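You operate a simulated robot arm through the tools that you are given. There is no shell and no other tool. Be economical: measure what you need, move in short steps, check, and stop when the job is done.

Carry out the task below with a simulated two-armed robot. There is one attempt and no reset: what you move stays moved.

TASK
Pick up the brown box marked "clips" from the steel table with one hand, pass it to the other hand and put it on the top of the scanner. Set down upright: brown box.

The check looks at the end state, three seconds after you hand in, the way a careful person would. Anything else that was tipped, shoved, dropped, spilled or broken makes it a failure.

THE ROBOT
Two 6-joint arms with two-finger grippers on one trunk, on a base that drives. Base frame: it is fixed to the floor where the robot stands at the start and does not move with it; the origin is under the middle of the robot, x ahead of it, y to its left, z up. Readings come in mm, rad, newtons and seconds.
The left shoulder is at the start at [70, 176, 1165], the right one opposite. With the tool pointing down near the work surface each hand reaches from about 460 to 800 mm from the robot's upright axis, wherever it stands, measured 20 degrees to its own side. Places, roughly: top of the scanner (22x18 cm) [-860, -1720, 920]. Payload 2.45 kg a hand.
Tool frame (each hand has its own): the origin (TCP) lies between the finger pads and is the grasp point; the fingertips stand 26 mm ahead of it; z points along the fingers, y is the line along which they close. Largest opening 96 mm; the body of the gripper starts 69 mm behind the TCP.
Orientation is that of the tool frame in the base frame, as a unit quaternion [x, y, z, w]. With the fingers straight down and closing along the base's y, the tool's x points along the base's -x, its y along +y and its z along -z.

THE INTERFACE
- The arms move only by the tool jog_arm. It takes "left_steps", "right_steps" or both (then of equal length, played together; a hand with none holds still); each is one flat list of numbers, 7 for each row, row after row: the turn, a rotation vector about the tool's x, y, z in rad, then the shift along the tool's x, y, z in mm, then the opening, from 0 (shut) to 1 (fully open). In form: [rx, ry, rz, x, y, z, fingers, rx, ry, rz, x, y, z, fingers, ...]. A call has 1 to 12 rows; each row is the pose to reach, as a shift and turn from the pose commanded when the call began, along the tool's axes at that moment. Rows are played at 5 a second. More than 50 mm and 0.15 rad between two rows, or a gripper value outside its range, and nothing of the call is played. Where a pose cannot be reached the arm comes as near as it can. A force on the tool above 40 N (or 10 N above the force at the start of the call, whichever is more), or a blocked arm, ends the call early, and 0.2 s more pass. The fingers move at their own pace and stop on an object; they squeeze with about 30 N. The grip force told is the motor's: it shows also when the fingers shut on nothing. Time passes only in rows, and 0.2 s behind the last, so rows that repeat a pose let the fingers close. It gives the time, the measured TCP pose, the force on the tool (base axes), the opening and the grip force at its end, in the units of the frame above (readings bear some noise), with the torque about the TCP (base axes, N m) and any sound that the robot's microphone picked up.
- Cameras (640 x 400 px; columns grow to the right, rows downward): "scene" is now at [123.3, 26.6, 1465.8]; the picture's right is [0.31, -0.95, 0.00], its down [-0.72, -0.24, -0.66] and it looks along [0.62, 0.21, -0.75] (base axes); focal length 272 px, centre (320, 200). "left" rides on the left gripper at [82, -3, -98] in its tool frame; the picture's right is [0.04, 1.00, 0.00], its down [-0.73, 0.03, -0.68] and it looks along [-0.68, 0.03, 0.73] (tool axes); focal length 256 px, centre (320, 200). "right" rides on the right gripper at [82, 3, -98] in its tool frame; the picture's right is [-0.04, 1.00, 0.00], its down [-0.73, -0.03, -0.68] and it looks along [-0.68, -0.03, 0.73] (tool axes); focal length 256 px, centre (320, 200). There is no depth. A picture from a camera that has moved, and an enlarged one, comes with that camera's place and axes in the base frame and with its lens.
- capture(camera): a new picture of that camera. No time passes.
- slide_trunk(by): slides the trunk up (or, below 0, down) by that many mm; the arms and the scene camera ride with it, the base frame stays. It gives what a move gives, with no picture.
- base_move(legs): drives the robot by 1 to 6 legs, each [ahead, left, turn to the left] in mm, mm and rad, along the robot's own axes; the way and the turn of a leg run together, so that a leg with both is an arc; at most 1500 mm and 3.142 rad a leg. The arms and the cameras ride along, it lands a little off, and it stops where it bumps. It gives what a move gives.
- pan_tilt(pan, tilt): turns the head with the scene camera to pan (to the left, within 1.501 rad either way) and tilt (down, from -0.506 to 1.204), counted from straight ahead of the robot. It gives what a move gives.
- close_up(camera, box): a new picture of the part [left, top, right, bottom] of that camera's present view, enlarged. No time passes.
- hand_in(): hands the job in; it is judged then, once.

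Work in short steps. Places have to be worked out from the pictures, the camera data and where the tool is seen: move nearer, look again, correct. Check each grasp and each placing, and mend what went wrong. You have 120 turns and 100 pictures in all, those below and enlarged ones among them. Open the grippers and draw the arms clear of the work before you hand the job in, unless the task says otherwise; then end with one line.

The tools are called after "Request:" as a command line: name --argument value ..., lists and objects as JSON in quotes. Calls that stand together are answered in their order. jog_arm: Moves the arms, as the interface text tells. Its arguments: {"type":"object","properties":{"left_steps":{"type":"array","items":{"type":"number"}},"right_steps":{"type":"array","items":{"type":"number"}}},"required":[]} The other tools are called the same way: slide_trunk (by) slides the trunk up or down; base_move (legs) drives the base; pan_tilt (pan, tilt) turns the head that bears the scene camera; capture (camera) takes a picture; close_up (camera, box) takes an enlarged picture of a part of a camera's view; hand_in () hands the job in.

At the start:

```text
time: 0.0
left_position: [484.7, 462.7, 1012.2]
left_tcp_rot: [0.001, 1.0, 0.0, 0.0]
left_ft_force: [-0.8, -0.1, 0.5]
left_ft_torque: [0.0, 0.0, -0.04]
left_gripper_width: 96.3
left_finger_force: 0.0
right_position: [644.9, -56.1, 1039.5]
right_tcp_rot: [0.004, 1.0, 0.004, 0.001]
right_ft_force: [-0.4, 0.3, -0.2]
right_ft_torque: [-0.03, -0.02, -0.01]
right_gripper_width: 96.1
right_finger_force: 0.0
trunk travel left (down, up): [-650.0, 190.0]
robot x, y, heading: [1.0, 1.2, 0.001]
head pan, tilt: [0.319, 0.852]
```

scene: 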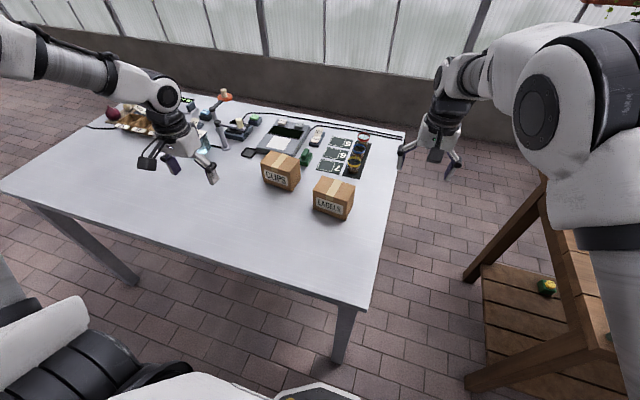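
right: 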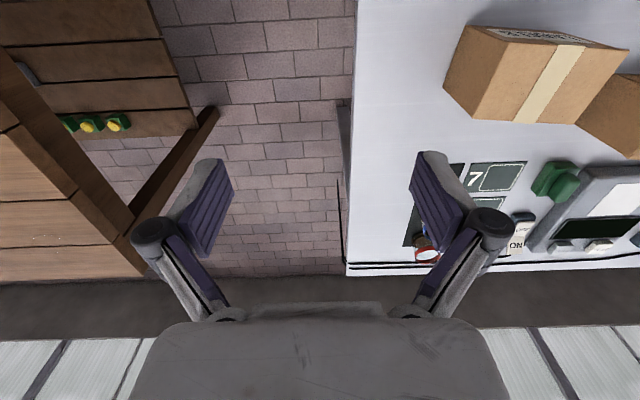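
left: 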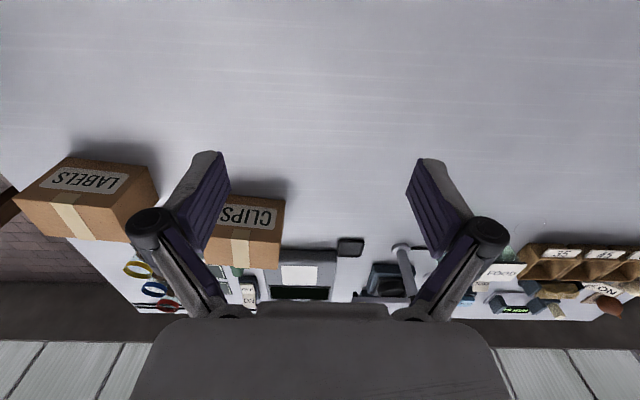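

I begin with enlarged looks at the boxes to measure the clips box.

Request:
close_up --camera "scene" --box '[220, 110, 380, 230]'

Request:
close_up --camera "left" --box '[100, 150, 340, 300]'

Request:
pan_tilt --pan -1.5 --tilt 0.4

Request:
capture --camera "scene"

```text
3.33 times, centred on (300, 170) of scene
camera zoom: at [123.3, 26.6, 1465.8], right [0.31, -0.95, 0.0], down [-0.72, -0.24, -0.66], along [0.62, 0.21, -0.75], focal length 908 px, centre (387, 300)
```

zoom: 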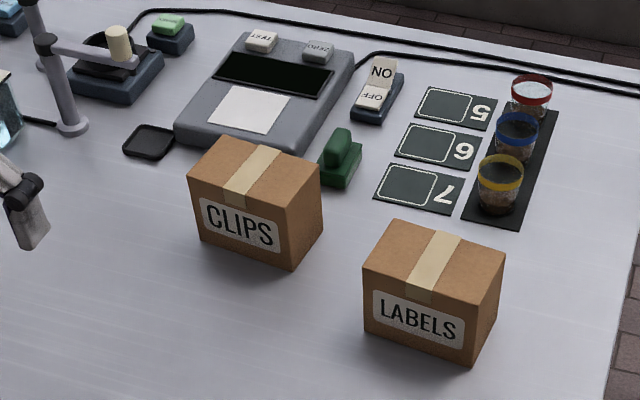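

```text
2.67 times, centred on (220, 225) of left
camera zoom: at [404.0, 461.5, 1111.7], right [-0.04, 1.0, 0.0], down [0.73, 0.03, 0.68], along [0.68, 0.03, -0.73], focal length 683 px, centre (587, 133)
```

zoom: 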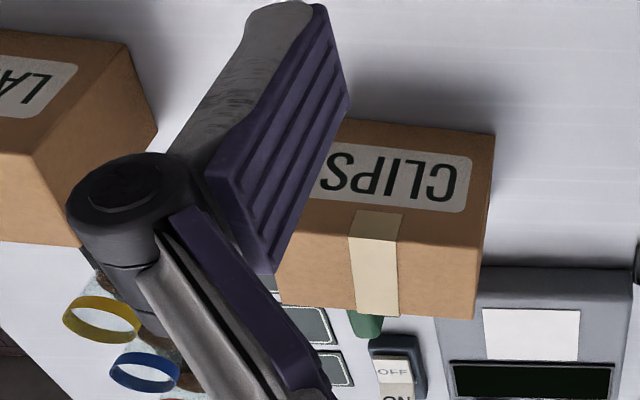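

```text
time: 1.8
left_position: [484.6, 462.6, 1012.0]
left_tcp_rot: [-0.001, 1.0, 0.0, 0.0]
left_ft_force: [-0.3, -0.4, -0.2]
left_ft_torque: [-0.01, 0.04, 0.01]
left_gripper_width: 95.6
left_finger_force: 0.0
right_position: [643.3, -57.2, 1039.4]
right_tcp_rot: [0.005, 1.0, 0.005, 0.001]
right_ft_force: [-0.2, -0.1, 0.2]
right_ft_torque: [0.0, -0.01, 0.0]
right_gripper_width: 96.2
right_finger_force: 0.0
trunk travel left (down, up): [-650.0, 190.0]
robot x, y, heading: [-2.5, 5.0, -0.0]
head pan, tilt: [-1.499, 0.4]
```

```text
94 pictures are left
camera scene: at [55.9, -90.2, 1505.1], right [-1.0, -0.07, 0.0], down [-0.03, 0.39, -0.92], along [0.07, -0.92, -0.39], focal length 272 px, centre (320, 200)
```

scene: 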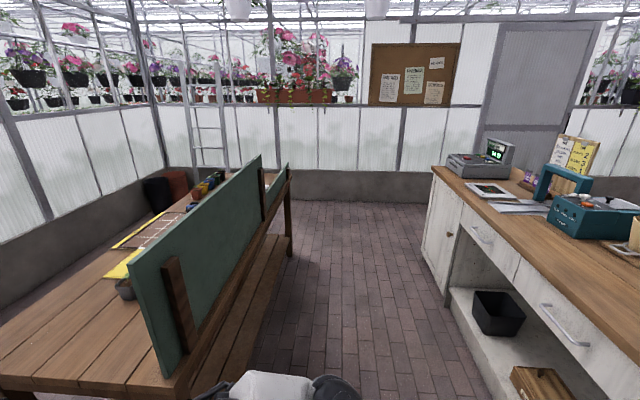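

The clips box's front-left-top corner triangulates to about [690, 421, 887], the table to z≈817, and the box to about 119×70×70 mm, centred near [718, 361], yawed about -0.12 rad. I shift the base slightly left and forward for reach, then look.

Request:
base_move --legs '[[40, 100, 0]]'

Request:
pan_tilt --pan 0.3 --tilt 0.85

Request:
jog_arm --left_steps '[0, 0, 0.14, 0, 0, -10, 1, 0, 0, 0.28, 0, 0, -10, 1, 0, 0, 0.42, 0, 0, -10, 1, 0, 0, 0.56, 0, 0, -10, 1, 0, 0, 0.7, 0, 0, -10, 1, 0, 0, 0.84, 0, 0, -10, 1, 0, 0, 0.98, 0, 0, -10, 1, 0, 0, 1.12, 0, 0, -10, 1, 0, 0, 1.26, 0, 0, -10, 1, 0, 0, 1.4, 0, 0, -10, 1, 0, 0, 1.54, 0, 0, -10, 1, 0, 0, 1.68, 0, 0, -10, 1]'

Request:
capture --camera "scene"

Request:
capture --camera "left"

```text
time: 3.0
left_position: [525.3, 563.2, 1012.0]
left_tcp_rot: [0.0, 1.0, 0.001, 0.0]
left_ft_force: [0.1, 0.4, -1.2]
left_ft_torque: [0.02, -0.01, 0.01]
left_gripper_width: 96.1
left_finger_force: 0.0
right_position: [684.0, 43.4, 1040.0]
right_tcp_rot: [0.006, 1.0, 0.005, 0.0]
right_ft_force: [0.0, 0.7, 0.3]
right_ft_torque: [-0.02, 0.01, 0.03]
right_gripper_width: 95.9
right_finger_force: 0.1
trunk travel left (down, up): [-650.0, 190.0]
robot x, y, heading: [38.3, 102.3, -0.003]
head pan, tilt: [-1.499, 0.4]
```

```text
time: 4.8
left_position: [525.0, 564.3, 1012.8]
left_tcp_rot: [0.001, 1.0, 0.0, 0.0]
left_ft_force: [-0.1, -0.3, -0.1]
left_ft_torque: [-0.01, -0.02, -0.01]
left_gripper_width: 96.1
left_finger_force: 0.0
right_position: [684.1, 41.8, 1038.7]
right_tcp_rot: [0.006, 1.0, 0.005, 0.0]
right_ft_force: [0.2, 0.0, 0.3]
right_ft_torque: [0.0, 0.01, 0.01]
right_gripper_width: 95.7
right_finger_force: 0.1
trunk travel left (down, up): [-650.0, 190.0]
robot x, y, heading: [40.0, 98.1, -0.002]
head pan, tilt: [0.3, 0.85]
```

```text
time: 7.4
left_position: [525.8, 563.1, 1022.4]
left_tcp_rot: [0.746, 0.666, 0.001, 0.0]
left_ft_force: [0.7, 0.1, 0.1]
left_ft_torque: [0.0, -0.01, 0.02]
left_gripper_width: 96.1
left_finger_force: 0.0
right_position: [685.1, 42.7, 1040.6]
right_tcp_rot: [0.006, 1.0, 0.005, 0.0]
right_ft_force: [0.1, -0.3, 0.8]
right_ft_torque: [-0.01, -0.02, 0.01]
right_gripper_width: 95.8
right_finger_force: 0.1
trunk travel left (down, up): [-650.0, 190.0]
robot x, y, heading: [42.7, 101.6, -0.004]
head pan, tilt: [0.3, 0.85]
```

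```text
93 pictures are left
camera scene: at [163.8, 126.2, 1466.0], right [0.29, -0.96, 0.0], down [-0.72, -0.22, -0.66], along [0.63, 0.19, -0.75], focal length 272 px, centre (320, 200)
```

scene: 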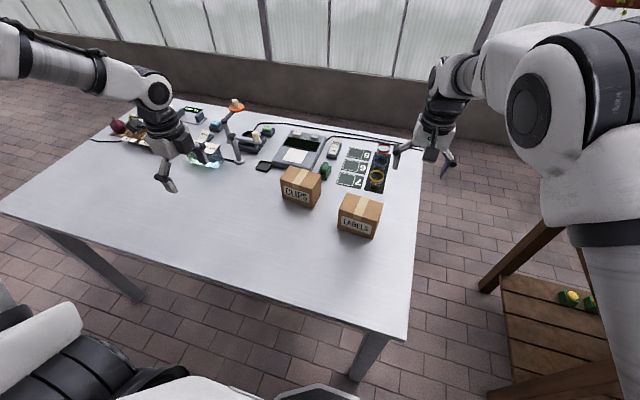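

```text
92 pictures are left
camera left: at [532.0, 646.7, 1121.6], right [1.0, -0.07, 0.0], down [-0.05, -0.73, 0.68], along [-0.05, -0.68, -0.73], focal length 256 px, centre (320, 200)
```

left: 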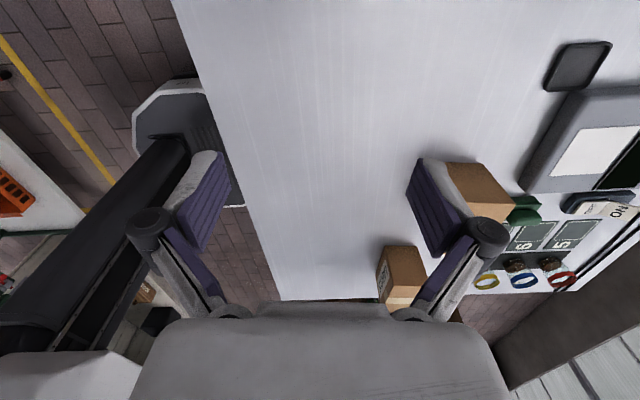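

The wrist turned well. I now move the left hand to above the box's left end, tilted 0.4 rad so its wrist leans outward and leaves room for the other hand later.

Request:
jog_arm --left_steps '[0, -0.07, 0, -22, 35, 4, 1, 0, -0.14, 0, -45, 71, 8, 1, 0, -0.21, 0, -67, 106, 12, 1, 0, -0.28, 0, -90, 142, 15, 1, 0, -0.34, 0, -112, 177, 18, 1, 0, -0.4, 0, -135, 213, 22, 1, 0, -0.4, 0, -135, 213, 22, 1]'

Request:
capture --camera "left"

Request:
close_up --camera "scene" --box '[220, 90, 420, 240]'

```text
time: 9.0
left_position: [720.0, 406.4, 999.6]
left_tcp_rot: [0.73, 0.654, -0.148, 0.133]
left_ft_force: [-0.2, 0.2, -0.4]
left_ft_torque: [-0.01, -0.02, 0.01]
left_gripper_width: 96.1
left_finger_force: 0.0
right_position: [684.8, 42.7, 1041.3]
right_tcp_rot: [0.006, 1.0, 0.004, 0.0]
right_ft_force: [-0.1, 0.2, 0.2]
right_ft_torque: [-0.02, 0.0, 0.03]
right_gripper_width: 95.8
right_finger_force: 0.1
trunk travel left (down, up): [-650.0, 190.0]
robot x, y, heading: [37.6, 99.9, -0.0]
head pan, tilt: [0.3, 0.85]
```

```text
91 pictures are left
camera left: at [729.4, 520.5, 1059.4], right [1.0, -0.07, -0.01], down [-0.02, -0.41, 0.91], along [-0.07, -0.91, -0.41], focal length 256 px, centre (320, 200)
```

left: 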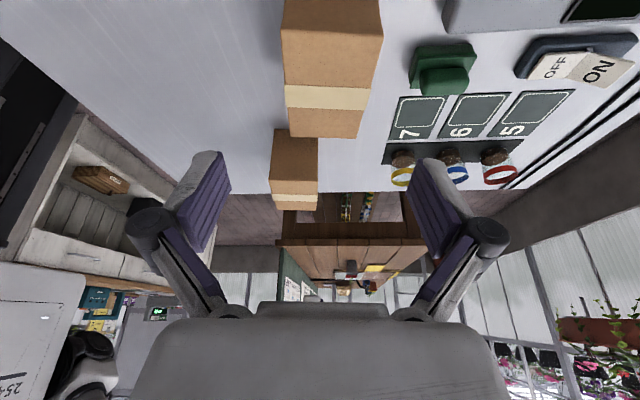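

```text
2.67 times, centred on (320, 165) of scene
camera zoom: at [162.8, 126.6, 1466.1], right [0.29, -0.96, 0.0], down [-0.72, -0.22, -0.66], along [0.63, 0.19, -0.75], focal length 726 px, centre (320, 293)
```

zoom: 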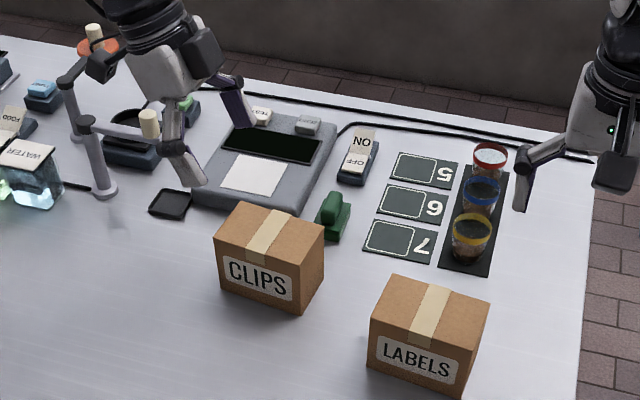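

Both views agree: the box centre is about (720, 360), yaw 0.12. I descend straight over its left end, fingers open, to TCP z≈858.

Request:
jog_arm --left_steps '[0, 0, 0, 10, 1, 34, 1, 0, 0, 0, 20, 2, 68, 1, 0, 0, 0, 30, 3, 103, 1, 0, 0, 0, 35, 4, 120, 1, 0, 0, 0, 40, 4.4, 137, 1, 0, 0, 0, 40, 4.4, 137, 1]'

Request:
close_up --camera "scene" --box '[240, 110, 400, 230]'

Request:
capture --camera "left"

```text
time: 10.4
left_position: [723.0, 389.8, 858.9]
left_tcp_rot: [0.73, 0.654, -0.147, 0.132]
left_ft_force: [0.6, -0.4, -0.2]
left_ft_torque: [0.03, -0.02, 0.0]
left_gripper_width: 96.1
left_finger_force: 0.0
right_position: [684.1, 41.3, 1039.6]
right_tcp_rot: [0.007, 1.0, 0.004, 0.0]
right_ft_force: [0.9, 0.1, 0.7]
right_ft_torque: [0.03, -0.01, -0.01]
right_gripper_width: 96.1
right_finger_force: 0.0
trunk travel left (down, up): [-650.0, 190.0]
robot x, y, heading: [37.7, 98.1, -0.004]
head pan, tilt: [0.3, 0.85]
```

```text
3.33 times, centred on (320, 170) of scene
camera zoom: at [163.8, 126.1, 1466.0], right [0.29, -0.96, 0.0], down [-0.72, -0.22, -0.66], along [0.63, 0.19, -0.75], focal length 908 px, centre (320, 300)
```

zoom: 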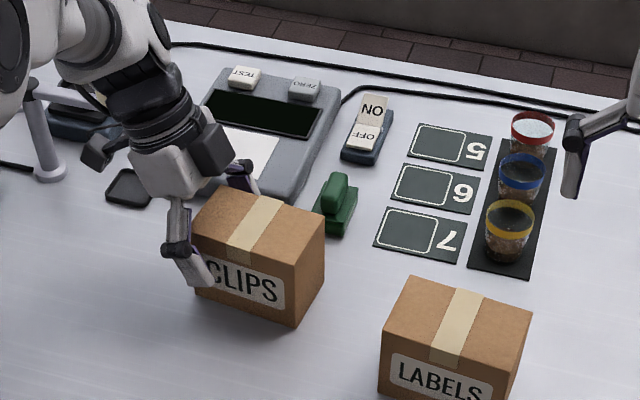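

```text
88 pictures are left
camera left: at [733.4, 504.1, 917.9], right [1.0, -0.07, -0.02], down [-0.02, -0.41, 0.91], along [-0.07, -0.91, -0.41], focal length 256 px, centre (320, 200)
```

left: 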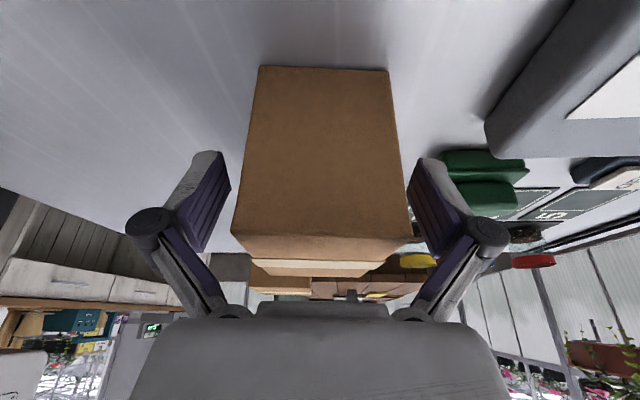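

The fingers straddle the box evenly. I close and let the grip settle.

Request:
jog_arm --left_steps '[0, 0, 0, 0, 0, 0, 0.6, 0, 0, 0, 0, 0, 0, 0, 0, 0, 0, 0, 0, 0, 0, 0, 0, 0, 0, 0, 0, 0]'

```text
time: 11.4
left_position: [724.8, 390.5, 858.7]
left_tcp_rot: [0.73, 0.653, -0.148, 0.133]
left_ft_force: [2.6, 1.0, 6.6]
left_ft_torque: [-0.08, -0.19, 0.1]
left_gripper_width: 69.4
left_finger_force: 30.0
right_position: [685.0, 42.2, 1040.0]
right_tcp_rot: [0.006, 1.0, 0.005, 0.0]
right_ft_force: [0.2, -0.6, -0.1]
right_ft_torque: [0.03, 0.01, -0.03]
right_gripper_width: 96.0
right_finger_force: 0.1
trunk travel left (down, up): [-650.0, 190.0]
robot x, y, heading: [40.0, 103.2, -0.002]
head pan, tilt: [0.3, 0.85]
```

Grip is 69 mm wide at 30 N. I lift 30 mm to test, then look.

Request:
jog_arm --left_steps '[0, 0, 0, -4, 0, -9, 0, 0, 0, 0, -8, 0, -18, 0, 0, 0, 0, -11.7, 0, -27.6, 0, 0, 0, 0, -11.7, 0, -27.6, 0]'

Request:
close_up --camera "scene" --box '[240, 110, 400, 230]'

```text
time: 12.4
left_position: [724.4, 390.4, 887.1]
left_tcp_rot: [0.73, 0.654, -0.148, 0.133]
left_ft_force: [0.7, -1.3, -0.8]
left_ft_torque: [0.05, 0.02, 0.01]
left_gripper_width: 69.5
left_finger_force: 30.1
right_position: [685.5, 42.8, 1040.9]
right_tcp_rot: [0.006, 1.0, 0.004, 0.0]
right_ft_force: [0.3, 0.0, 0.3]
right_ft_torque: [0.0, 0.0, -0.03]
right_gripper_width: 96.0
right_finger_force: 0.1
trunk travel left (down, up): [-650.0, 190.0]
robot x, y, heading: [41.8, 99.5, -0.001]
head pan, tilt: [0.3, 0.85]
```

```text
3.33 times, centred on (320, 170) of scene
camera zoom: at [164.2, 126.3, 1465.9], right [0.29, -0.96, 0.0], down [-0.72, -0.22, -0.66], along [0.63, 0.19, -0.75], focal length 908 px, centre (320, 300)
```

zoom: 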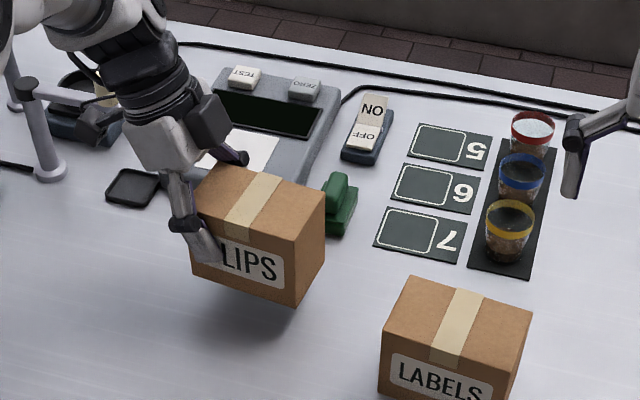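

The box lifts cleanly and stays level. I raise it further with the left hand while the right hand yaws a quarter turn and moves aside to a waiting place.

Request:
jog_arm --left_steps '[0, 0, 0, -6, 0, -13, 0, 0, 0, 0, -11, 0, -26, 0, 0, 0, 0, -17, 0, -40, 0, 0, 0, 0, -22, 0, -53, 0, 0, 0, 0, -28, 0, -66, 0, 0, 0, 0, -34, 0, -80, 0, 0, 0, 0, -39, 0, -93, 0, 0, 0, 0, -45, 0, -106, 0, 0, 0, 0, -50, 0, -119, 0, 0, 0, 0, -56, 0, -132, 0, 0, 0, 0, -62, 0, -146, 0, 0, 0, 0, -67, 0, -159, 0]' --right_steps '[0, 0, -0.121, 10, -20, -2, 1, 0, 0, -0.242, 21, -40, -3, 1, 0, 0, -0.363, 31, -60, -5, 1, 0, 0, -0.483, 42, -80, -7, 1, 0, 0, -0.604, 52, -100, -8, 1, 0, 0, -0.725, 62, -120, -10, 1, 0, 0, -0.846, 73, -140, -12, 1, 0, 0, -0.967, 83, -160, -13, 1, 0, 0, -1.088, 94, -180, -15, 1, 0, 0, -1.208, 104, -200, -17, 1, 0, 0, -1.329, 115, -220, -18, 1, 0, 0, -1.45, 125, -240, -20, 1]'

Request:
capture --camera "scene"

```text
time: 15.0
left_position: [723.1, 389.4, 1062.2]
left_tcp_rot: [0.73, 0.654, -0.148, 0.132]
left_ft_force: [0.3, -0.5, -1.6]
left_ft_torque: [0.06, -0.04, 0.02]
left_gripper_width: 69.6
left_finger_force: 30.0
right_position: [557.0, -196.8, 1057.5]
right_tcp_rot: [-0.66, 0.751, 0.004, 0.004]
right_ft_force: [0.0, -0.4, -0.1]
right_ft_torque: [0.02, -0.01, -0.03]
right_gripper_width: 96.0
right_finger_force: 0.0
trunk travel left (down, up): [-650.0, 190.0]
robot x, y, heading: [39.0, 100.6, -0.006]
head pan, tilt: [0.3, 0.85]
```

```text
86 pictures are left
camera scene: at [162.9, 124.6, 1466.0], right [0.29, -0.96, 0.0], down [-0.72, -0.22, -0.66], along [0.63, 0.2, -0.75], focal length 272 px, centre (320, 200)
```

scene: 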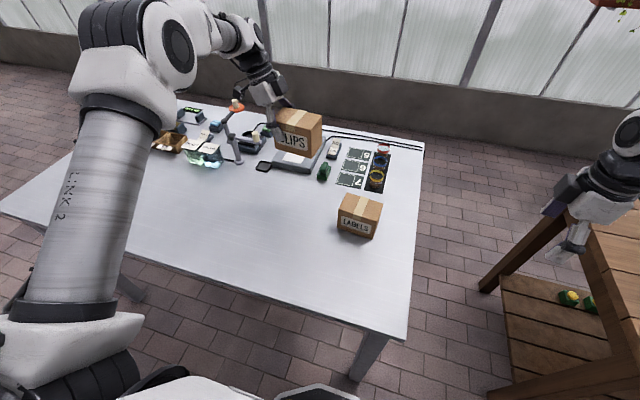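

Now the left hand brings the box to the middle in front of the robot, and the right hand tilts outward.

Request:
jog_arm --left_steps '[0, 0, 0, -38, -12.5, 16, 0, 0, 0, 0, -77, -25, 32.5, 0, 0, 0, 0, -115, -37.6, 48.7, 0, 0, 0, 0, -153.5, -50, 65, 0, 0, 0, 0, -192, -62.7, 81, 0, 0, 0, 0, -230, -75.3, 97.4, 0, 0, 0, 0, -230, -75.3, 97.4, 0]' --right_steps '[0, -0.07, 0, 0, 0, 0, 1, 0, -0.14, 0, 0, 0, 0, 1, 0, -0.21, 0, 0, 0, 0, 1, 0, -0.28, 0, 0, 0, 0, 1, 0, -0.34, 0, 0, 0, 0, 1, 0, -0.4, 0, 0, 0, 0, 1, 0, -0.4, 0, 0, 0, 0, 1]'

Request:
pan_tilt --pan 0.0 --tilt 0.7

Request:
capture --camera "scene"

Request:
capture --camera "right"

```text
time: 16.6
left_position: [621.8, 150.1, 1061.0]
left_tcp_rot: [0.73, 0.654, -0.148, 0.133]
left_ft_force: [-0.1, 1.5, -1.7]
left_ft_torque: [0.05, 0.03, 0.0]
left_gripper_width: 69.5
left_finger_force: 30.2
right_position: [557.1, -194.6, 1057.5]
right_tcp_rot: [-0.646, 0.736, 0.135, 0.152]
right_ft_force: [0.3, 0.0, 0.6]
right_ft_torque: [-0.02, 0.03, -0.01]
right_gripper_width: 96.1
right_finger_force: 0.0
trunk travel left (down, up): [-650.0, 190.0]
robot x, y, heading: [37.9, 98.4, -0.003]
head pan, tilt: [0.3, 0.85]
```

```text
time: 17.4
left_position: [622.1, 149.1, 1060.3]
left_tcp_rot: [0.73, 0.654, -0.148, 0.132]
left_ft_force: [0.4, -0.1, -2.5]
left_ft_torque: [0.05, 0.01, 0.01]
left_gripper_width: 69.7
left_finger_force: 29.8
right_position: [556.2, -194.1, 1057.2]
right_tcp_rot: [-0.645, 0.737, 0.135, 0.152]
right_ft_force: [0.5, -0.1, 0.1]
right_ft_torque: [-0.04, 0.02, 0.03]
right_gripper_width: 95.8
right_finger_force: 0.1
trunk travel left (down, up): [-650.0, 190.0]
robot x, y, heading: [35.1, 100.1, 0.0]
head pan, tilt: [0.0, 0.7]
```

```text
85 pictures are left
camera scene: at [174.1, 102.6, 1478.2], right [0.0, -1.0, 0.0], down [-0.64, 0.0, -0.76], along [0.76, 0.0, -0.64], focal length 272 px, centre (320, 200)
```

scene: 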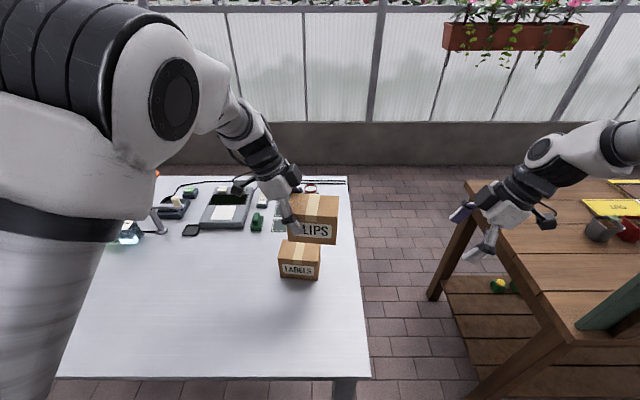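

```text
84 pictures are left
camera right: at [538.3, -307.9, 1115.3], right [-0.99, 0.17, 0.02], down [0.08, 0.4, 0.91], along [0.15, 0.9, -0.4], focal length 256 px, centre (320, 200)
```

right: 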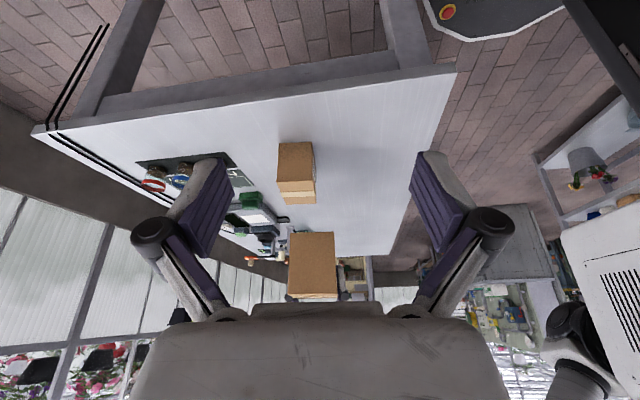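

The box hangs centred near (618, 120, 1055). The right hand goes to a pre-grasp point 90 mm up along its tilted axis from the box's right end.

Request:
jog_arm --right_steps '[0, 0, 0, -45, -3.5, 0, 1, 0, 0, 0, -89, -7, -5, 1, 0, 0, 0, -133, -10.5, -5, 1, 0, 0, 0, -178, -14, 0, 1, 0, 0, 0, -222, -17.6, 8, 1, 0, 0, 0, -266.5, -21, 17.4, 1, 0, 0, 0, -266.5, -21, 17.4, 1]'

Request:
capture --camera "scene"

Request:
capture --camera "right"

```text
time: 19.0
left_position: [621.4, 148.1, 1060.4]
left_tcp_rot: [0.73, 0.654, -0.148, 0.133]
left_ft_force: [1.1, 0.1, -0.9]
left_ft_torque: [0.06, 0.01, 0.0]
left_gripper_width: 69.3
left_finger_force: 29.5
right_position: [611.1, 48.8, 1148.0]
right_tcp_rot: [-0.645, 0.736, 0.134, 0.153]
right_ft_force: [-0.5, -0.7, 0.0]
right_ft_torque: [0.01, -0.02, 0.0]
right_gripper_width: 95.9
right_finger_force: 0.1
trunk travel left (down, up): [-650.0, 190.0]
robot x, y, heading: [34.5, 103.6, -0.006]
head pan, tilt: [0.0, 0.7]
```

```text
83 pictures are left
camera scene: at [174.2, 101.7, 1478.2], right [0.0, -1.0, 0.0], down [-0.64, 0.0, -0.76], along [0.76, 0.0, -0.64], focal length 272 px, centre (320, 200)
```

scene: 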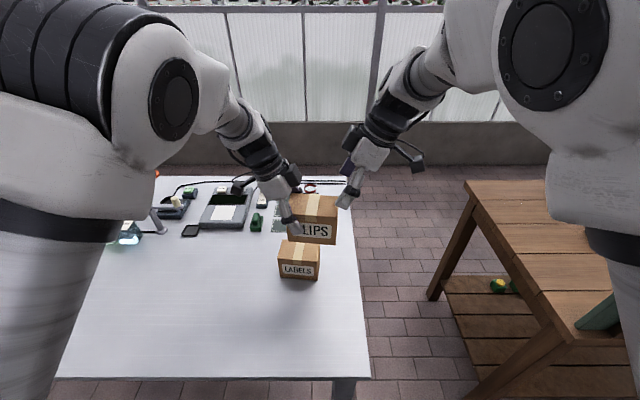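

```text
82 pictures are left
camera right: at [592.6, -62.5, 1205.5], right [-0.99, 0.17, 0.02], down [0.08, 0.39, 0.92], along [0.15, 0.9, -0.4], focal length 256 px, centre (320, 200)
```

right: 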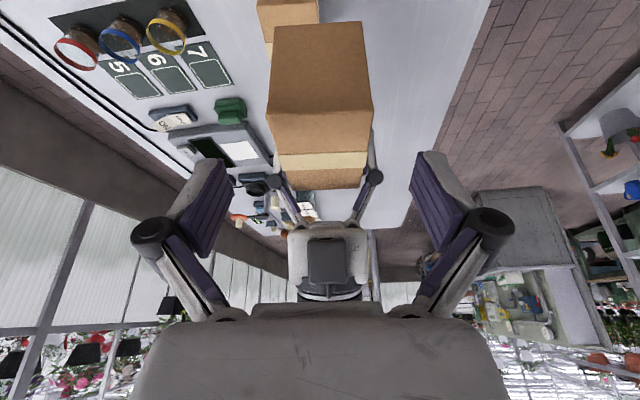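

The right end of the box sits at about (612, 60), as expected. I advance the right hand along its axis to straddle it.

Request:
jog_arm --right_steps '[0, 0, 0, -0.5, 0.5, 25, 1, 0, 0, 0, -1, 1, 50, 1, 0, 0, 0, -2, 1.5, 75, 1, 0, 0, 0, -2.2, 1.7, 94, 1, 0, 0, 0, -2.2, 1.7, 94, 1]'

Request:
capture --camera "right"

Request:
close_up --camera "scene" --box '[240, 140, 400, 260]'

```text
time: 20.4
left_position: [622.2, 149.7, 1059.8]
left_tcp_rot: [0.73, 0.654, -0.148, 0.133]
left_ft_force: [7.6, -2.4, -0.6]
left_ft_torque: [-0.03, 0.17, 0.52]
left_gripper_width: 69.2
left_finger_force: 30.0
right_position: [626.3, 70.4, 1081.9]
right_tcp_rot: [-0.618, 0.748, 0.157, 0.182]
right_ft_force: [-7.8, 2.0, -1.3]
right_ft_torque: [0.07, -0.01, 0.1]
right_gripper_width: 96.4
right_finger_force: 0.0
trunk travel left (down, up): [-650.0, 190.0]
robot x, y, heading: [40.2, 100.2, -0.011]
head pan, tilt: [0.0, 0.7]
stopped in row 5 (right hand): the arm was blocked; the commanded pose is now the measured one
```

```text
81 pictures are left
camera right: at [601.4, -46.4, 1131.0], right [-0.97, 0.22, 0.03], down [0.1, 0.32, 0.94], along [0.2, 0.92, -0.33], focal length 256 px, centre (320, 200)
```

right: 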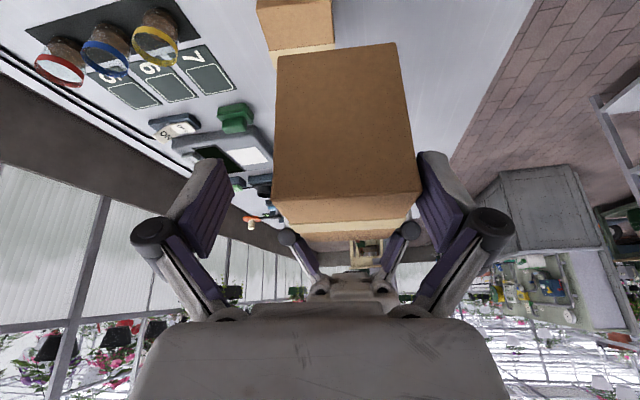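

```text
3.33 times, centred on (320, 200) of scene
camera zoom: at [174.6, 102.7, 1478.2], right [0.0, -1.0, 0.0], down [-0.64, 0.0, -0.76], along [0.76, 0.0, -0.64], focal length 908 px, centre (320, 200)
```

zoom: 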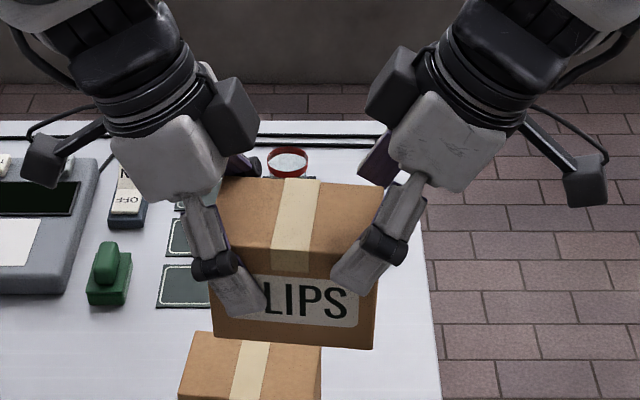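

The right arm stopped short, about 14 mm off sideways with its orientation drifted. I look toward the right arm to see what blocks it.

Request:
pan_tilt --pan -0.6 --tilt 0.3

Request:
capture --camera "scene"

```text
time: 21.4
left_position: [623.0, 150.0, 1061.3]
left_tcp_rot: [0.73, 0.654, -0.147, 0.133]
left_ft_force: [14.7, 1.4, 0.4]
left_ft_torque: [0.0, 0.38, 0.77]
left_gripper_width: 69.4
left_finger_force: 30.0
right_position: [625.9, 68.7, 1083.9]
right_tcp_rot: [-0.619, 0.748, 0.156, 0.182]
right_ft_force: [-14.5, -1.3, -1.4]
right_ft_torque: [-0.05, -0.08, 0.35]
right_gripper_width: 95.9
right_finger_force: 0.1
trunk travel left (down, up): [-650.0, 190.0]
robot x, y, heading: [40.3, 102.0, -0.001]
head pan, tilt: [-0.6, 0.3]
```

```text
79 pictures are left
camera scene: at [166.3, 50.3, 1514.3], right [-0.57, -0.82, 0.0], down [-0.24, 0.17, -0.95], along [0.79, -0.54, -0.3], focal length 272 px, centre (320, 200)
```

scene: 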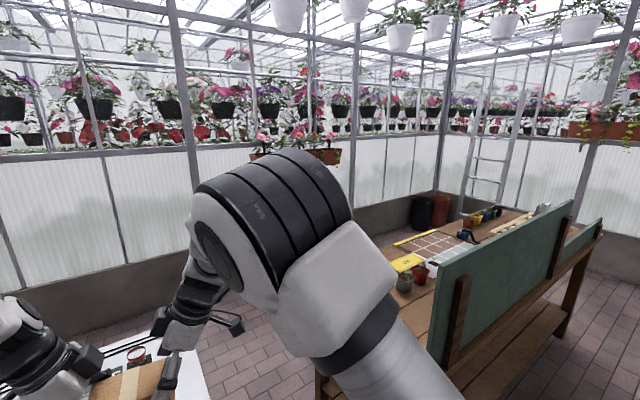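

Nothing external touches; it looks like a kinematic limit. I back the right hand off the box along its axis and restore its orientation.

Request:
jog_arm --right_steps '[0, 0, 0, 0, 12, -5, 1, -0.005, 0.025, -0.02, 0, 14, -30, 1, -0.01, 0.05, -0.04, 0, 14, -60, 1, -0.015, 0.076, -0.055, 0, 14, -75, 1, -0.015, 0.076, -0.055, 0, 14, -75, 1]'

Request:
pan_tilt --pan 0.0 --tilt 0.7

Request:
capture --camera "right"

Request:
capture --camera "scene"

```text
time: 22.6
left_position: [622.0, 150.6, 1059.9]
left_tcp_rot: [0.73, 0.654, -0.148, 0.132]
left_ft_force: [0.6, -0.1, -1.3]
left_ft_torque: [0.06, -0.02, -0.02]
left_gripper_width: 69.3
left_finger_force: 30.0
right_position: [605.9, 40.5, 1148.9]
right_tcp_rot: [-0.648, 0.735, 0.13, 0.152]
right_ft_force: [-0.1, -0.4, 0.5]
right_ft_torque: [0.0, 0.0, 0.01]
right_gripper_width: 95.6
right_finger_force: 0.0
trunk travel left (down, up): [-650.0, 190.0]
robot x, y, heading: [40.2, 101.3, -0.006]
head pan, tilt: [-0.6, 0.3]
```

```text
time: 23.6
left_position: [622.2, 149.0, 1060.1]
left_tcp_rot: [0.73, 0.654, -0.148, 0.133]
left_ft_force: [0.5, -0.4, -1.8]
left_ft_torque: [0.03, 0.03, -0.03]
left_gripper_width: 69.6
left_finger_force: 30.0
right_position: [604.9, 40.1, 1148.8]
right_tcp_rot: [-0.648, 0.735, 0.131, 0.151]
right_ft_force: [-0.8, -0.7, 0.2]
right_ft_torque: [0.01, 0.01, 0.01]
right_gripper_width: 96.0
right_finger_force: 0.1
trunk travel left (down, up): [-650.0, 190.0]
robot x, y, heading: [36.1, 97.2, -0.001]
head pan, tilt: [0.0, 0.7]
```

```text
78 pictures are left
camera right: at [587.6, -72.5, 1206.9], right [-0.99, 0.16, 0.01], down [0.08, 0.4, 0.91], along [0.15, 0.9, -0.41], focal length 256 px, centre (320, 200)
```

right: 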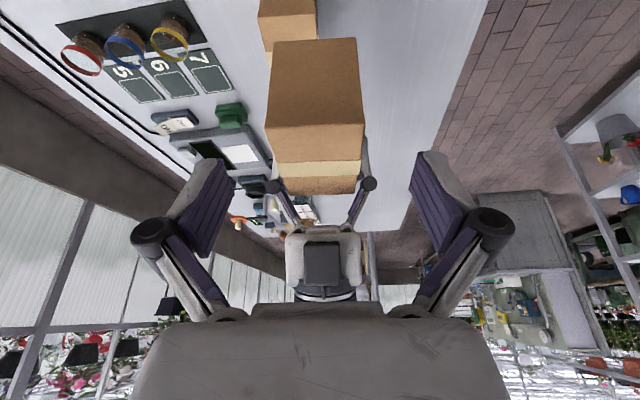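

```text
77 pictures are left
camera scene: at [174.2, 102.9, 1478.2], right [0.0, -1.0, 0.0], down [-0.64, 0.0, -0.77], along [0.77, 0.0, -0.64], focal length 272 px, centre (320, 200)
```

scene: 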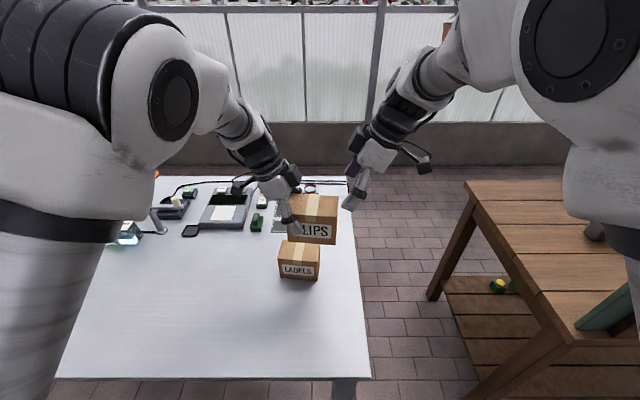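

The box is still firmly held. A wrist singularity is likely, since hand and forearm look collinear, so I straighten the right hand to nearly vertical above the box's right end before retrying.

Request:
jog_arm --right_steps '[0, 0.07, 0, -9, -0.5, 1.5, 1, 0, 0.14, 0, -18, -1, 3, 1, 0, 0.21, 0, -27, -1.6, 4.5, 1, 0, 0.28, 0, -36, -2, 6, 1, 0, 0.35, 0, -45.5, -2.7, 7.3, 1, 0, 0.35, 0, -45.5, -2.7, 7.3, 1]'

Request:
capture --camera "right"

Request:
close_up --camera "scene" --box '[220, 80, 460, 260]'

```text
time: 25.2
left_position: [622.6, 148.7, 1061.7]
left_tcp_rot: [0.73, 0.654, -0.148, 0.132]
left_ft_force: [-1.1, -0.2, -2.1]
left_ft_torque: [0.06, 0.0, 0.03]
left_gripper_width: 69.5
left_finger_force: 30.4
right_position: [638.1, 33.4, 1190.0]
right_tcp_rot: [-0.64, 0.765, 0.04, 0.054]
right_ft_force: [0.0, -1.5, 0.8]
right_ft_torque: [0.02, -0.03, -0.02]
right_gripper_width: 95.9
right_finger_force: 0.1
right hand out of reach, approached as far as the arm can: row 4, 5, 6
trunk travel left (down, up): [-650.0, 190.0]
robot x, y, heading: [41.7, 97.9, -0.004]
head pan, tilt: [0.0, 0.7]
stopped in row 6 (right hand): the arm was blocked; the commanded pose is now the measured one
```

```text
76 pictures are left
camera right: at [618.0, -58.3, 1275.5], right [-0.98, 0.22, 0.0], down [0.14, 0.62, 0.77], along [0.17, 0.75, -0.64], focal length 256 px, centre (320, 200)
```

right: 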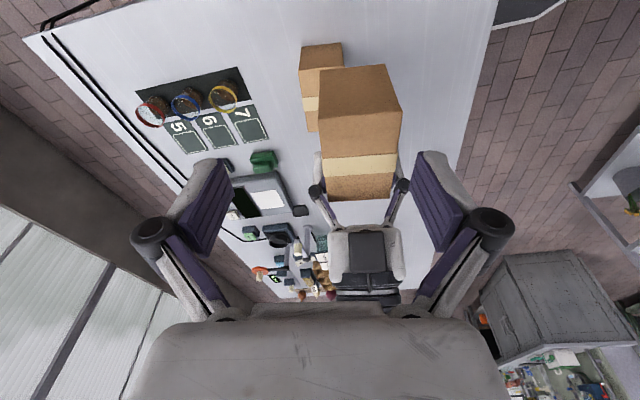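

```text
2.22 times, centred on (340, 170) of scene
camera zoom: at [174.1, 102.6, 1478.2], right [0.0, -1.0, 0.0], down [-0.64, 0.0, -0.76], along [0.76, 0.0, -0.64], focal length 605 px, centre (276, 267)
```

zoom: 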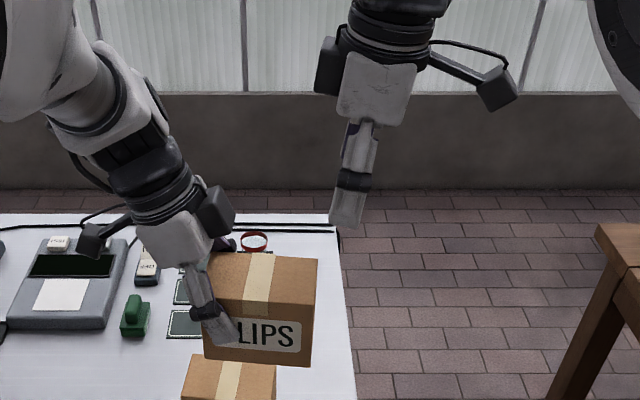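

The vertical pose at this height is beyond the wrist's range. Raising the trunk and lowering the hands relative to the shoulders should bring them into the comfortable zone.

Request:
slide_trunk --by 180

```text
time: 27.2
left_position: [621.8, 150.4, 1239.4]
left_tcp_rot: [0.73, 0.654, -0.148, 0.132]
left_ft_force: [0.2, 0.6, -2.1]
left_ft_torque: [0.05, 0.01, -0.02]
left_gripper_width: 69.7
left_finger_force: 29.8
right_position: [640.0, 34.5, 1368.6]
right_tcp_rot: [-0.64, 0.765, 0.04, 0.054]
right_ft_force: [0.3, -0.8, 0.1]
right_ft_torque: [0.01, 0.03, -0.01]
right_gripper_width: 95.7
right_finger_force: 0.1
trunk travel left (down, up): [-830.0, 10.0]
robot x, y, heading: [44.8, 104.0, -0.001]
head pan, tilt: [0.0, 0.7]
```

Now both hands come down about 185 mm relative to the shoulders, the right hand staying above and beside the box.

Request:
jog_arm --left_steps '[0, 0, 0, 15, 0, 35, 0, 0, 0, 0, 30, 0, 70, 0, 0, 0, 0, 44, 0, 105, 0, 0, 0, 0, 59, 0, 140, 0, 0, 0, 0, 74, 0, 175, 0, 0, 0, 0, 74, 0, 175, 0]' --right_steps '[0, 0, -0.01, 6, 5, 35, 1, 0, 0.02, -0.02, 13, 11, 70, 1, 0, 0.04, -0.03, 19, 16, 106, 1, 0, 0.06, -0.04, 26, 21, 141, 1, 0, 0.08, -0.055, 32, 26.7, 176, 1, 0, 0.08, -0.055, 32, 26.7, 176, 1]'

Request:
capture --camera "right"

Request:
capture --camera "scene"

```text
time: 28.6
left_position: [623.7, 149.0, 1051.4]
left_tcp_rot: [0.73, 0.654, -0.147, 0.133]
left_ft_force: [0.1, -0.7, -1.2]
left_ft_torque: [0.09, -0.02, -0.01]
left_gripper_width: 69.5
left_finger_force: 29.5
right_position: [626.7, 6.7, 1196.4]
right_tcp_rot: [-0.643, 0.764, 0.033, 0.039]
right_ft_force: [0.5, -0.7, 0.3]
right_ft_torque: [0.03, -0.03, 0.0]
right_gripper_width: 96.2
right_finger_force: 0.0
right hand out of reach, approached as far as the arm can: row 5, 6
trunk travel left (down, up): [-830.0, 10.0]
robot x, y, heading: [34.4, 98.8, -0.007]
head pan, tilt: [0.0, 0.7]
```

```text
74 pictures are left
camera right: at [607.2, -81.6, 1286.0], right [-0.98, 0.21, 0.0], down [0.14, 0.65, 0.75], along [0.16, 0.73, -0.66], focal length 256 px, centre (320, 200)
```

right: 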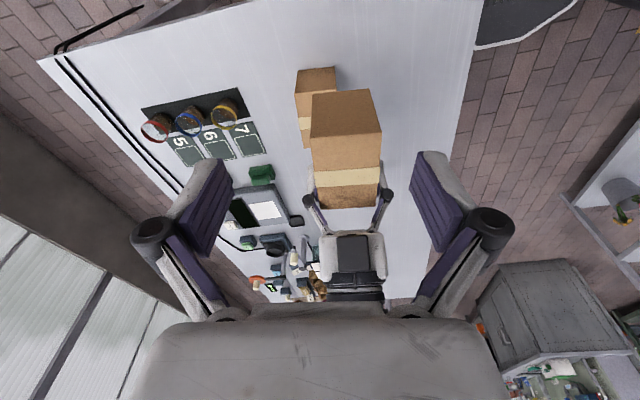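

```text
73 pictures are left
camera scene: at [173.3, 103.1, 1658.3], right [0.0, -1.0, 0.0], down [-0.64, 0.0, -0.77], along [0.77, 0.0, -0.64], focal length 272 px, centre (320, 200)
```

scene: 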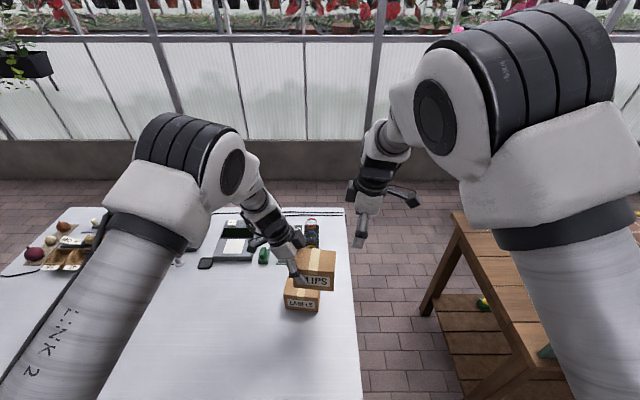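

Reach worsens as the right hand gets more vertical, and the drift was toward more tilt, so I go the other way: tilt the right hand to about 0.8 rad and come in more from the side.

Request:
jog_arm --right_steps '[0, -0.1, 0, 12, 2, 5, 1, 0, -0.2, 0, 25, 5, 9, 1, 0, -0.3, 0, 37, 7, 14, 1, 0, -0.4, 0, 50, 10, 19, 1, 0, -0.5, 0, 62, 12, 23, 1, 0, -0.6, 0, 74, 15, 28, 1, 0, -0.7, 0, 74, 15, 28, 1, 0, -0.7, 0, 74, 15, 28, 1]'

Request:
capture --camera "right"

Request:
capture --camera "scene"

```text
time: 30.4
left_position: [622.5, 149.4, 1050.5]
left_tcp_rot: [0.73, 0.654, -0.148, 0.133]
left_ft_force: [-0.4, 0.5, -1.6]
left_ft_torque: [0.06, -0.02, 0.01]
left_gripper_width: 69.4
left_finger_force: 29.3
right_position: [593.6, -45.7, 1156.0]
right_tcp_rot: [-0.62, 0.695, 0.238, 0.277]
right_ft_force: [1.2, 0.5, 0.0]
right_ft_torque: [-0.04, -0.02, 0.01]
right_gripper_width: 96.2
right_finger_force: 0.1
trunk travel left (down, up): [-830.0, 10.0]
robot x, y, heading: [37.7, 104.2, 0.001]
head pan, tilt: [0.0, 0.7]
```

```text
72 pictures are left
camera right: at [575.6, -171.0, 1172.3], right [-0.99, 0.15, 0.01], down [0.03, 0.07, 1.0], along [0.15, 0.99, -0.08], focal length 256 px, centre (320, 200)
```

right: 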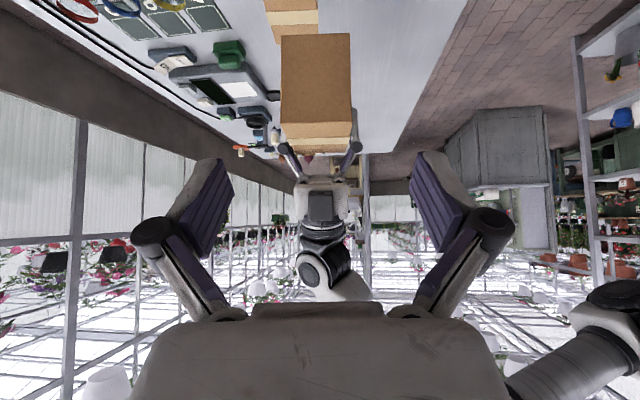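

```text
71 pictures are left
camera scene: at [174.1, 103.8, 1658.2], right [0.0, -1.0, 0.0], down [-0.64, 0.0, -0.76], along [0.76, 0.0, -0.64], focal length 272 px, centre (320, 200)
```

scene: 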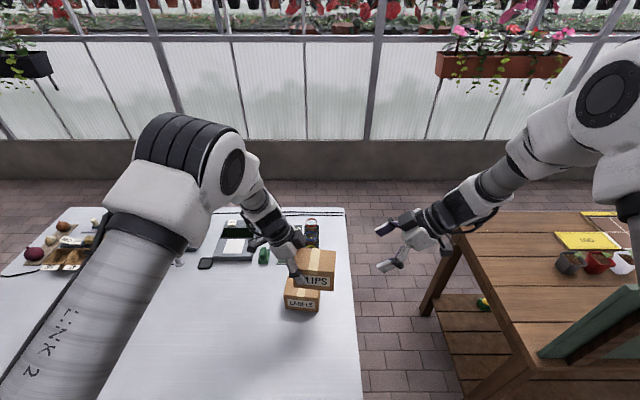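

That pose is reached accurately (tilt 0.75, yaw 0.11), and the box end is at (613, 60) as expected. I go to pre-grasp on its axis and start inward, checking tracking.

Request:
jog_arm --right_steps '[0, 0, 0, -12, -3, 38, 1, 0, 0, 0, -23.3, -5.6, 76, 1, 0, 0, 0, -23.3, -5.6, 96, 1, 0, 0, 0, -23.3, -5.6, 96, 1]'

Request:
capture --camera "right"

```text
time: 31.4
left_position: [623.5, 148.9, 1049.5]
left_tcp_rot: [0.73, 0.654, -0.147, 0.133]
left_ft_force: [-0.4, -0.4, -1.7]
left_ft_torque: [0.07, -0.01, -0.03]
left_gripper_width: 69.1
left_finger_force: 30.0
right_position: [611.3, 34.5, 1100.8]
right_tcp_rot: [-0.619, 0.696, 0.237, 0.277]
right_ft_force: [0.5, 0.0, 0.8]
right_ft_torque: [0.01, 0.0, 0.02]
right_gripper_width: 96.1
right_finger_force: 0.1
trunk travel left (down, up): [-830.0, 10.0]
robot x, y, heading: [37.9, 103.8, 0.0]
head pan, tilt: [0.0, 0.7]
```

```text
70 pictures are left
camera right: at [591.8, -90.3, 1117.1], right [-0.99, 0.15, 0.01], down [0.03, 0.07, 1.0], along [0.15, 0.99, -0.08], focal length 256 px, centre (320, 200)
```

right: 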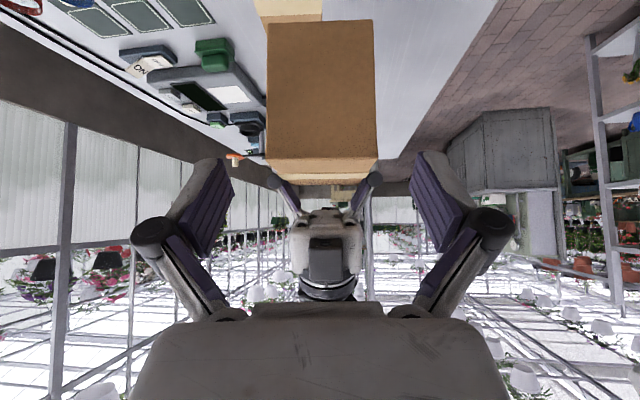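

Tracking is exact now. I advance the remaining 70 mm.

Request:
jog_arm --right_steps '[0, 0, 0, 0, 1, 25, 1, 0, 0, 0, 0, 2, 50, 1, 0, 0, 0, 0, 2.2, 70, 1, 0, 0, 0, 0, 2.2, 70, 1]'

Request:
capture --camera "right"

Request:
close_up --camera "scene" --box '[220, 170, 420, 320]'

```text
time: 32.4
left_position: [622.8, 148.3, 1049.9]
left_tcp_rot: [0.73, 0.654, -0.148, 0.132]
left_ft_force: [0.8, 0.8, -1.6]
left_ft_torque: [0.06, -0.03, 0.03]
left_gripper_width: 69.2
left_finger_force: 29.9
right_position: [614.4, 81.6, 1049.5]
right_tcp_rot: [-0.619, 0.695, 0.238, 0.277]
right_ft_force: [0.2, 1.0, 0.1]
right_ft_torque: [-0.01, -0.03, -0.05]
right_gripper_width: 95.9
right_finger_force: 0.1
trunk travel left (down, up): [-830.0, 10.0]
robot x, y, heading: [39.3, 96.1, -0.003]
head pan, tilt: [0.0, 0.7]
```

```text
69 pictures are left
camera right: at [595.4, -43.3, 1065.3], right [-0.99, 0.15, 0.01], down [0.03, 0.07, 1.0], along [0.15, 0.99, -0.08], focal length 256 px, centre (320, 200)
```

right: 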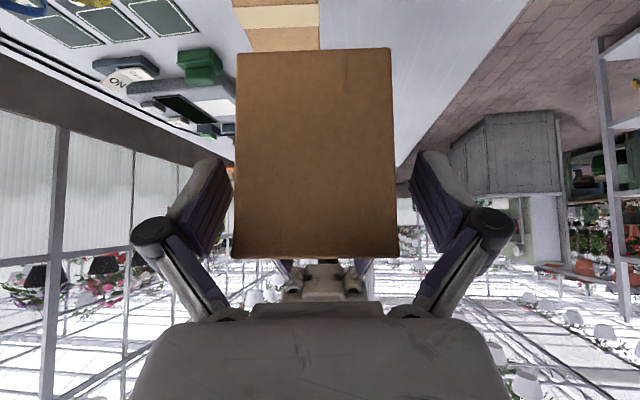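

```text
2.67 times, centred on (320, 245) of scene
camera zoom: at [174.3, 102.4, 1658.2], right [0.0, -1.0, 0.0], down [-0.64, 0.0, -0.76], along [0.76, 0.0, -0.64], focal length 726 px, centre (320, 80)
```

zoom: 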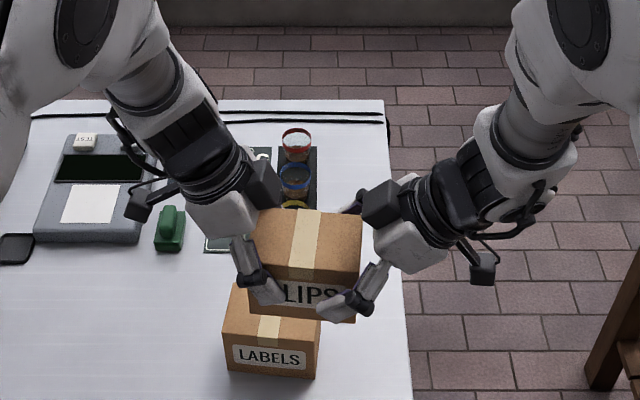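

The right fingers straddle the box's right end without contact. I close the right hand while the left holds.

Request:
jog_arm --right_steps '[0, 0, 0, 0, 0, 0, 0.6, 0, 0, 0, 0, 0, 0, 0, 0, 0, 0, 0, 0, 0, 0, 0, 0, 0, 0, 0, 0, 0]'

```text
time: 33.4
left_position: [623.3, 148.9, 1049.6]
left_tcp_rot: [0.73, 0.654, -0.149, 0.132]
left_ft_force: [-6.4, 15.8, -11.2]
left_ft_torque: [0.47, -0.11, -0.18]
left_gripper_width: 69.2
left_finger_force: 30.1
right_position: [614.0, 81.6, 1049.7]
right_tcp_rot: [-0.619, 0.695, 0.237, 0.278]
right_ft_force: [6.6, -15.8, 9.1]
right_ft_torque: [0.17, 0.06, -0.36]
right_gripper_width: 69.7
right_finger_force: 30.4
trunk travel left (down, up): [-830.0, 10.0]
robot x, y, heading: [38.9, 106.1, 0.002]
head pan, tilt: [0.0, 0.7]
```

Both hands hold at 69.7 mm. Now the left opens, then backs straight out along its axis.

Request:
jog_arm --left_steps '[0, 0, 0, 0, 0, 0, 0.5, 0, 0, 0, 0, 0, 0, 1, 0, 0, 0, 0, 0, 0, 1]' --right_steps '[0, 0, 0, 0, 0, 0, 0, 0, 0, 0, 0, 0, 0, 0, 0, 0, 0, 0, 0, 0, 0]'

Request:
capture --camera "right"

Request:
close_up --camera "scene" --box '[220, 170, 420, 320]'

```text
time: 34.2
left_position: [623.9, 149.2, 1051.3]
left_tcp_rot: [0.73, 0.654, -0.148, 0.133]
left_ft_force: [-0.3, 0.6, 0.8]
left_ft_torque: [0.01, 0.01, -0.03]
left_gripper_width: 96.1
left_finger_force: 0.0
right_position: [614.0, 82.4, 1048.0]
right_tcp_rot: [-0.62, 0.695, 0.238, 0.276]
right_ft_force: [0.0, 0.0, -0.2]
right_ft_torque: [-0.05, 0.05, 0.01]
right_gripper_width: 69.5
right_finger_force: 29.6
trunk travel left (down, up): [-830.0, 10.0]
robot x, y, heading: [37.8, 99.4, -0.003]
head pan, tilt: [0.0, 0.7]
```

```text
67 pictures are left
camera right: at [595.3, -43.2, 1065.2], right [-0.99, 0.15, 0.01], down [0.03, 0.07, 1.0], along [0.15, 0.99, -0.08], focal length 256 px, centre (320, 200)
```

right: 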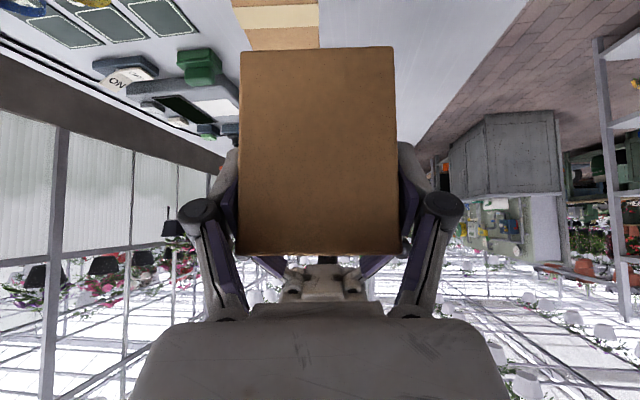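

```text
2.67 times, centred on (320, 245) of scene
camera zoom: at [174.4, 102.8, 1658.2], right [0.0, -1.0, 0.0], down [-0.64, 0.0, -0.76], along [0.76, 0.0, -0.64], focal length 726 px, centre (320, 80)
```

zoom: 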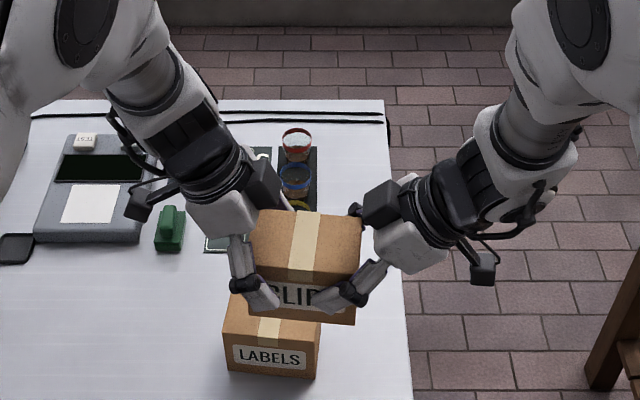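

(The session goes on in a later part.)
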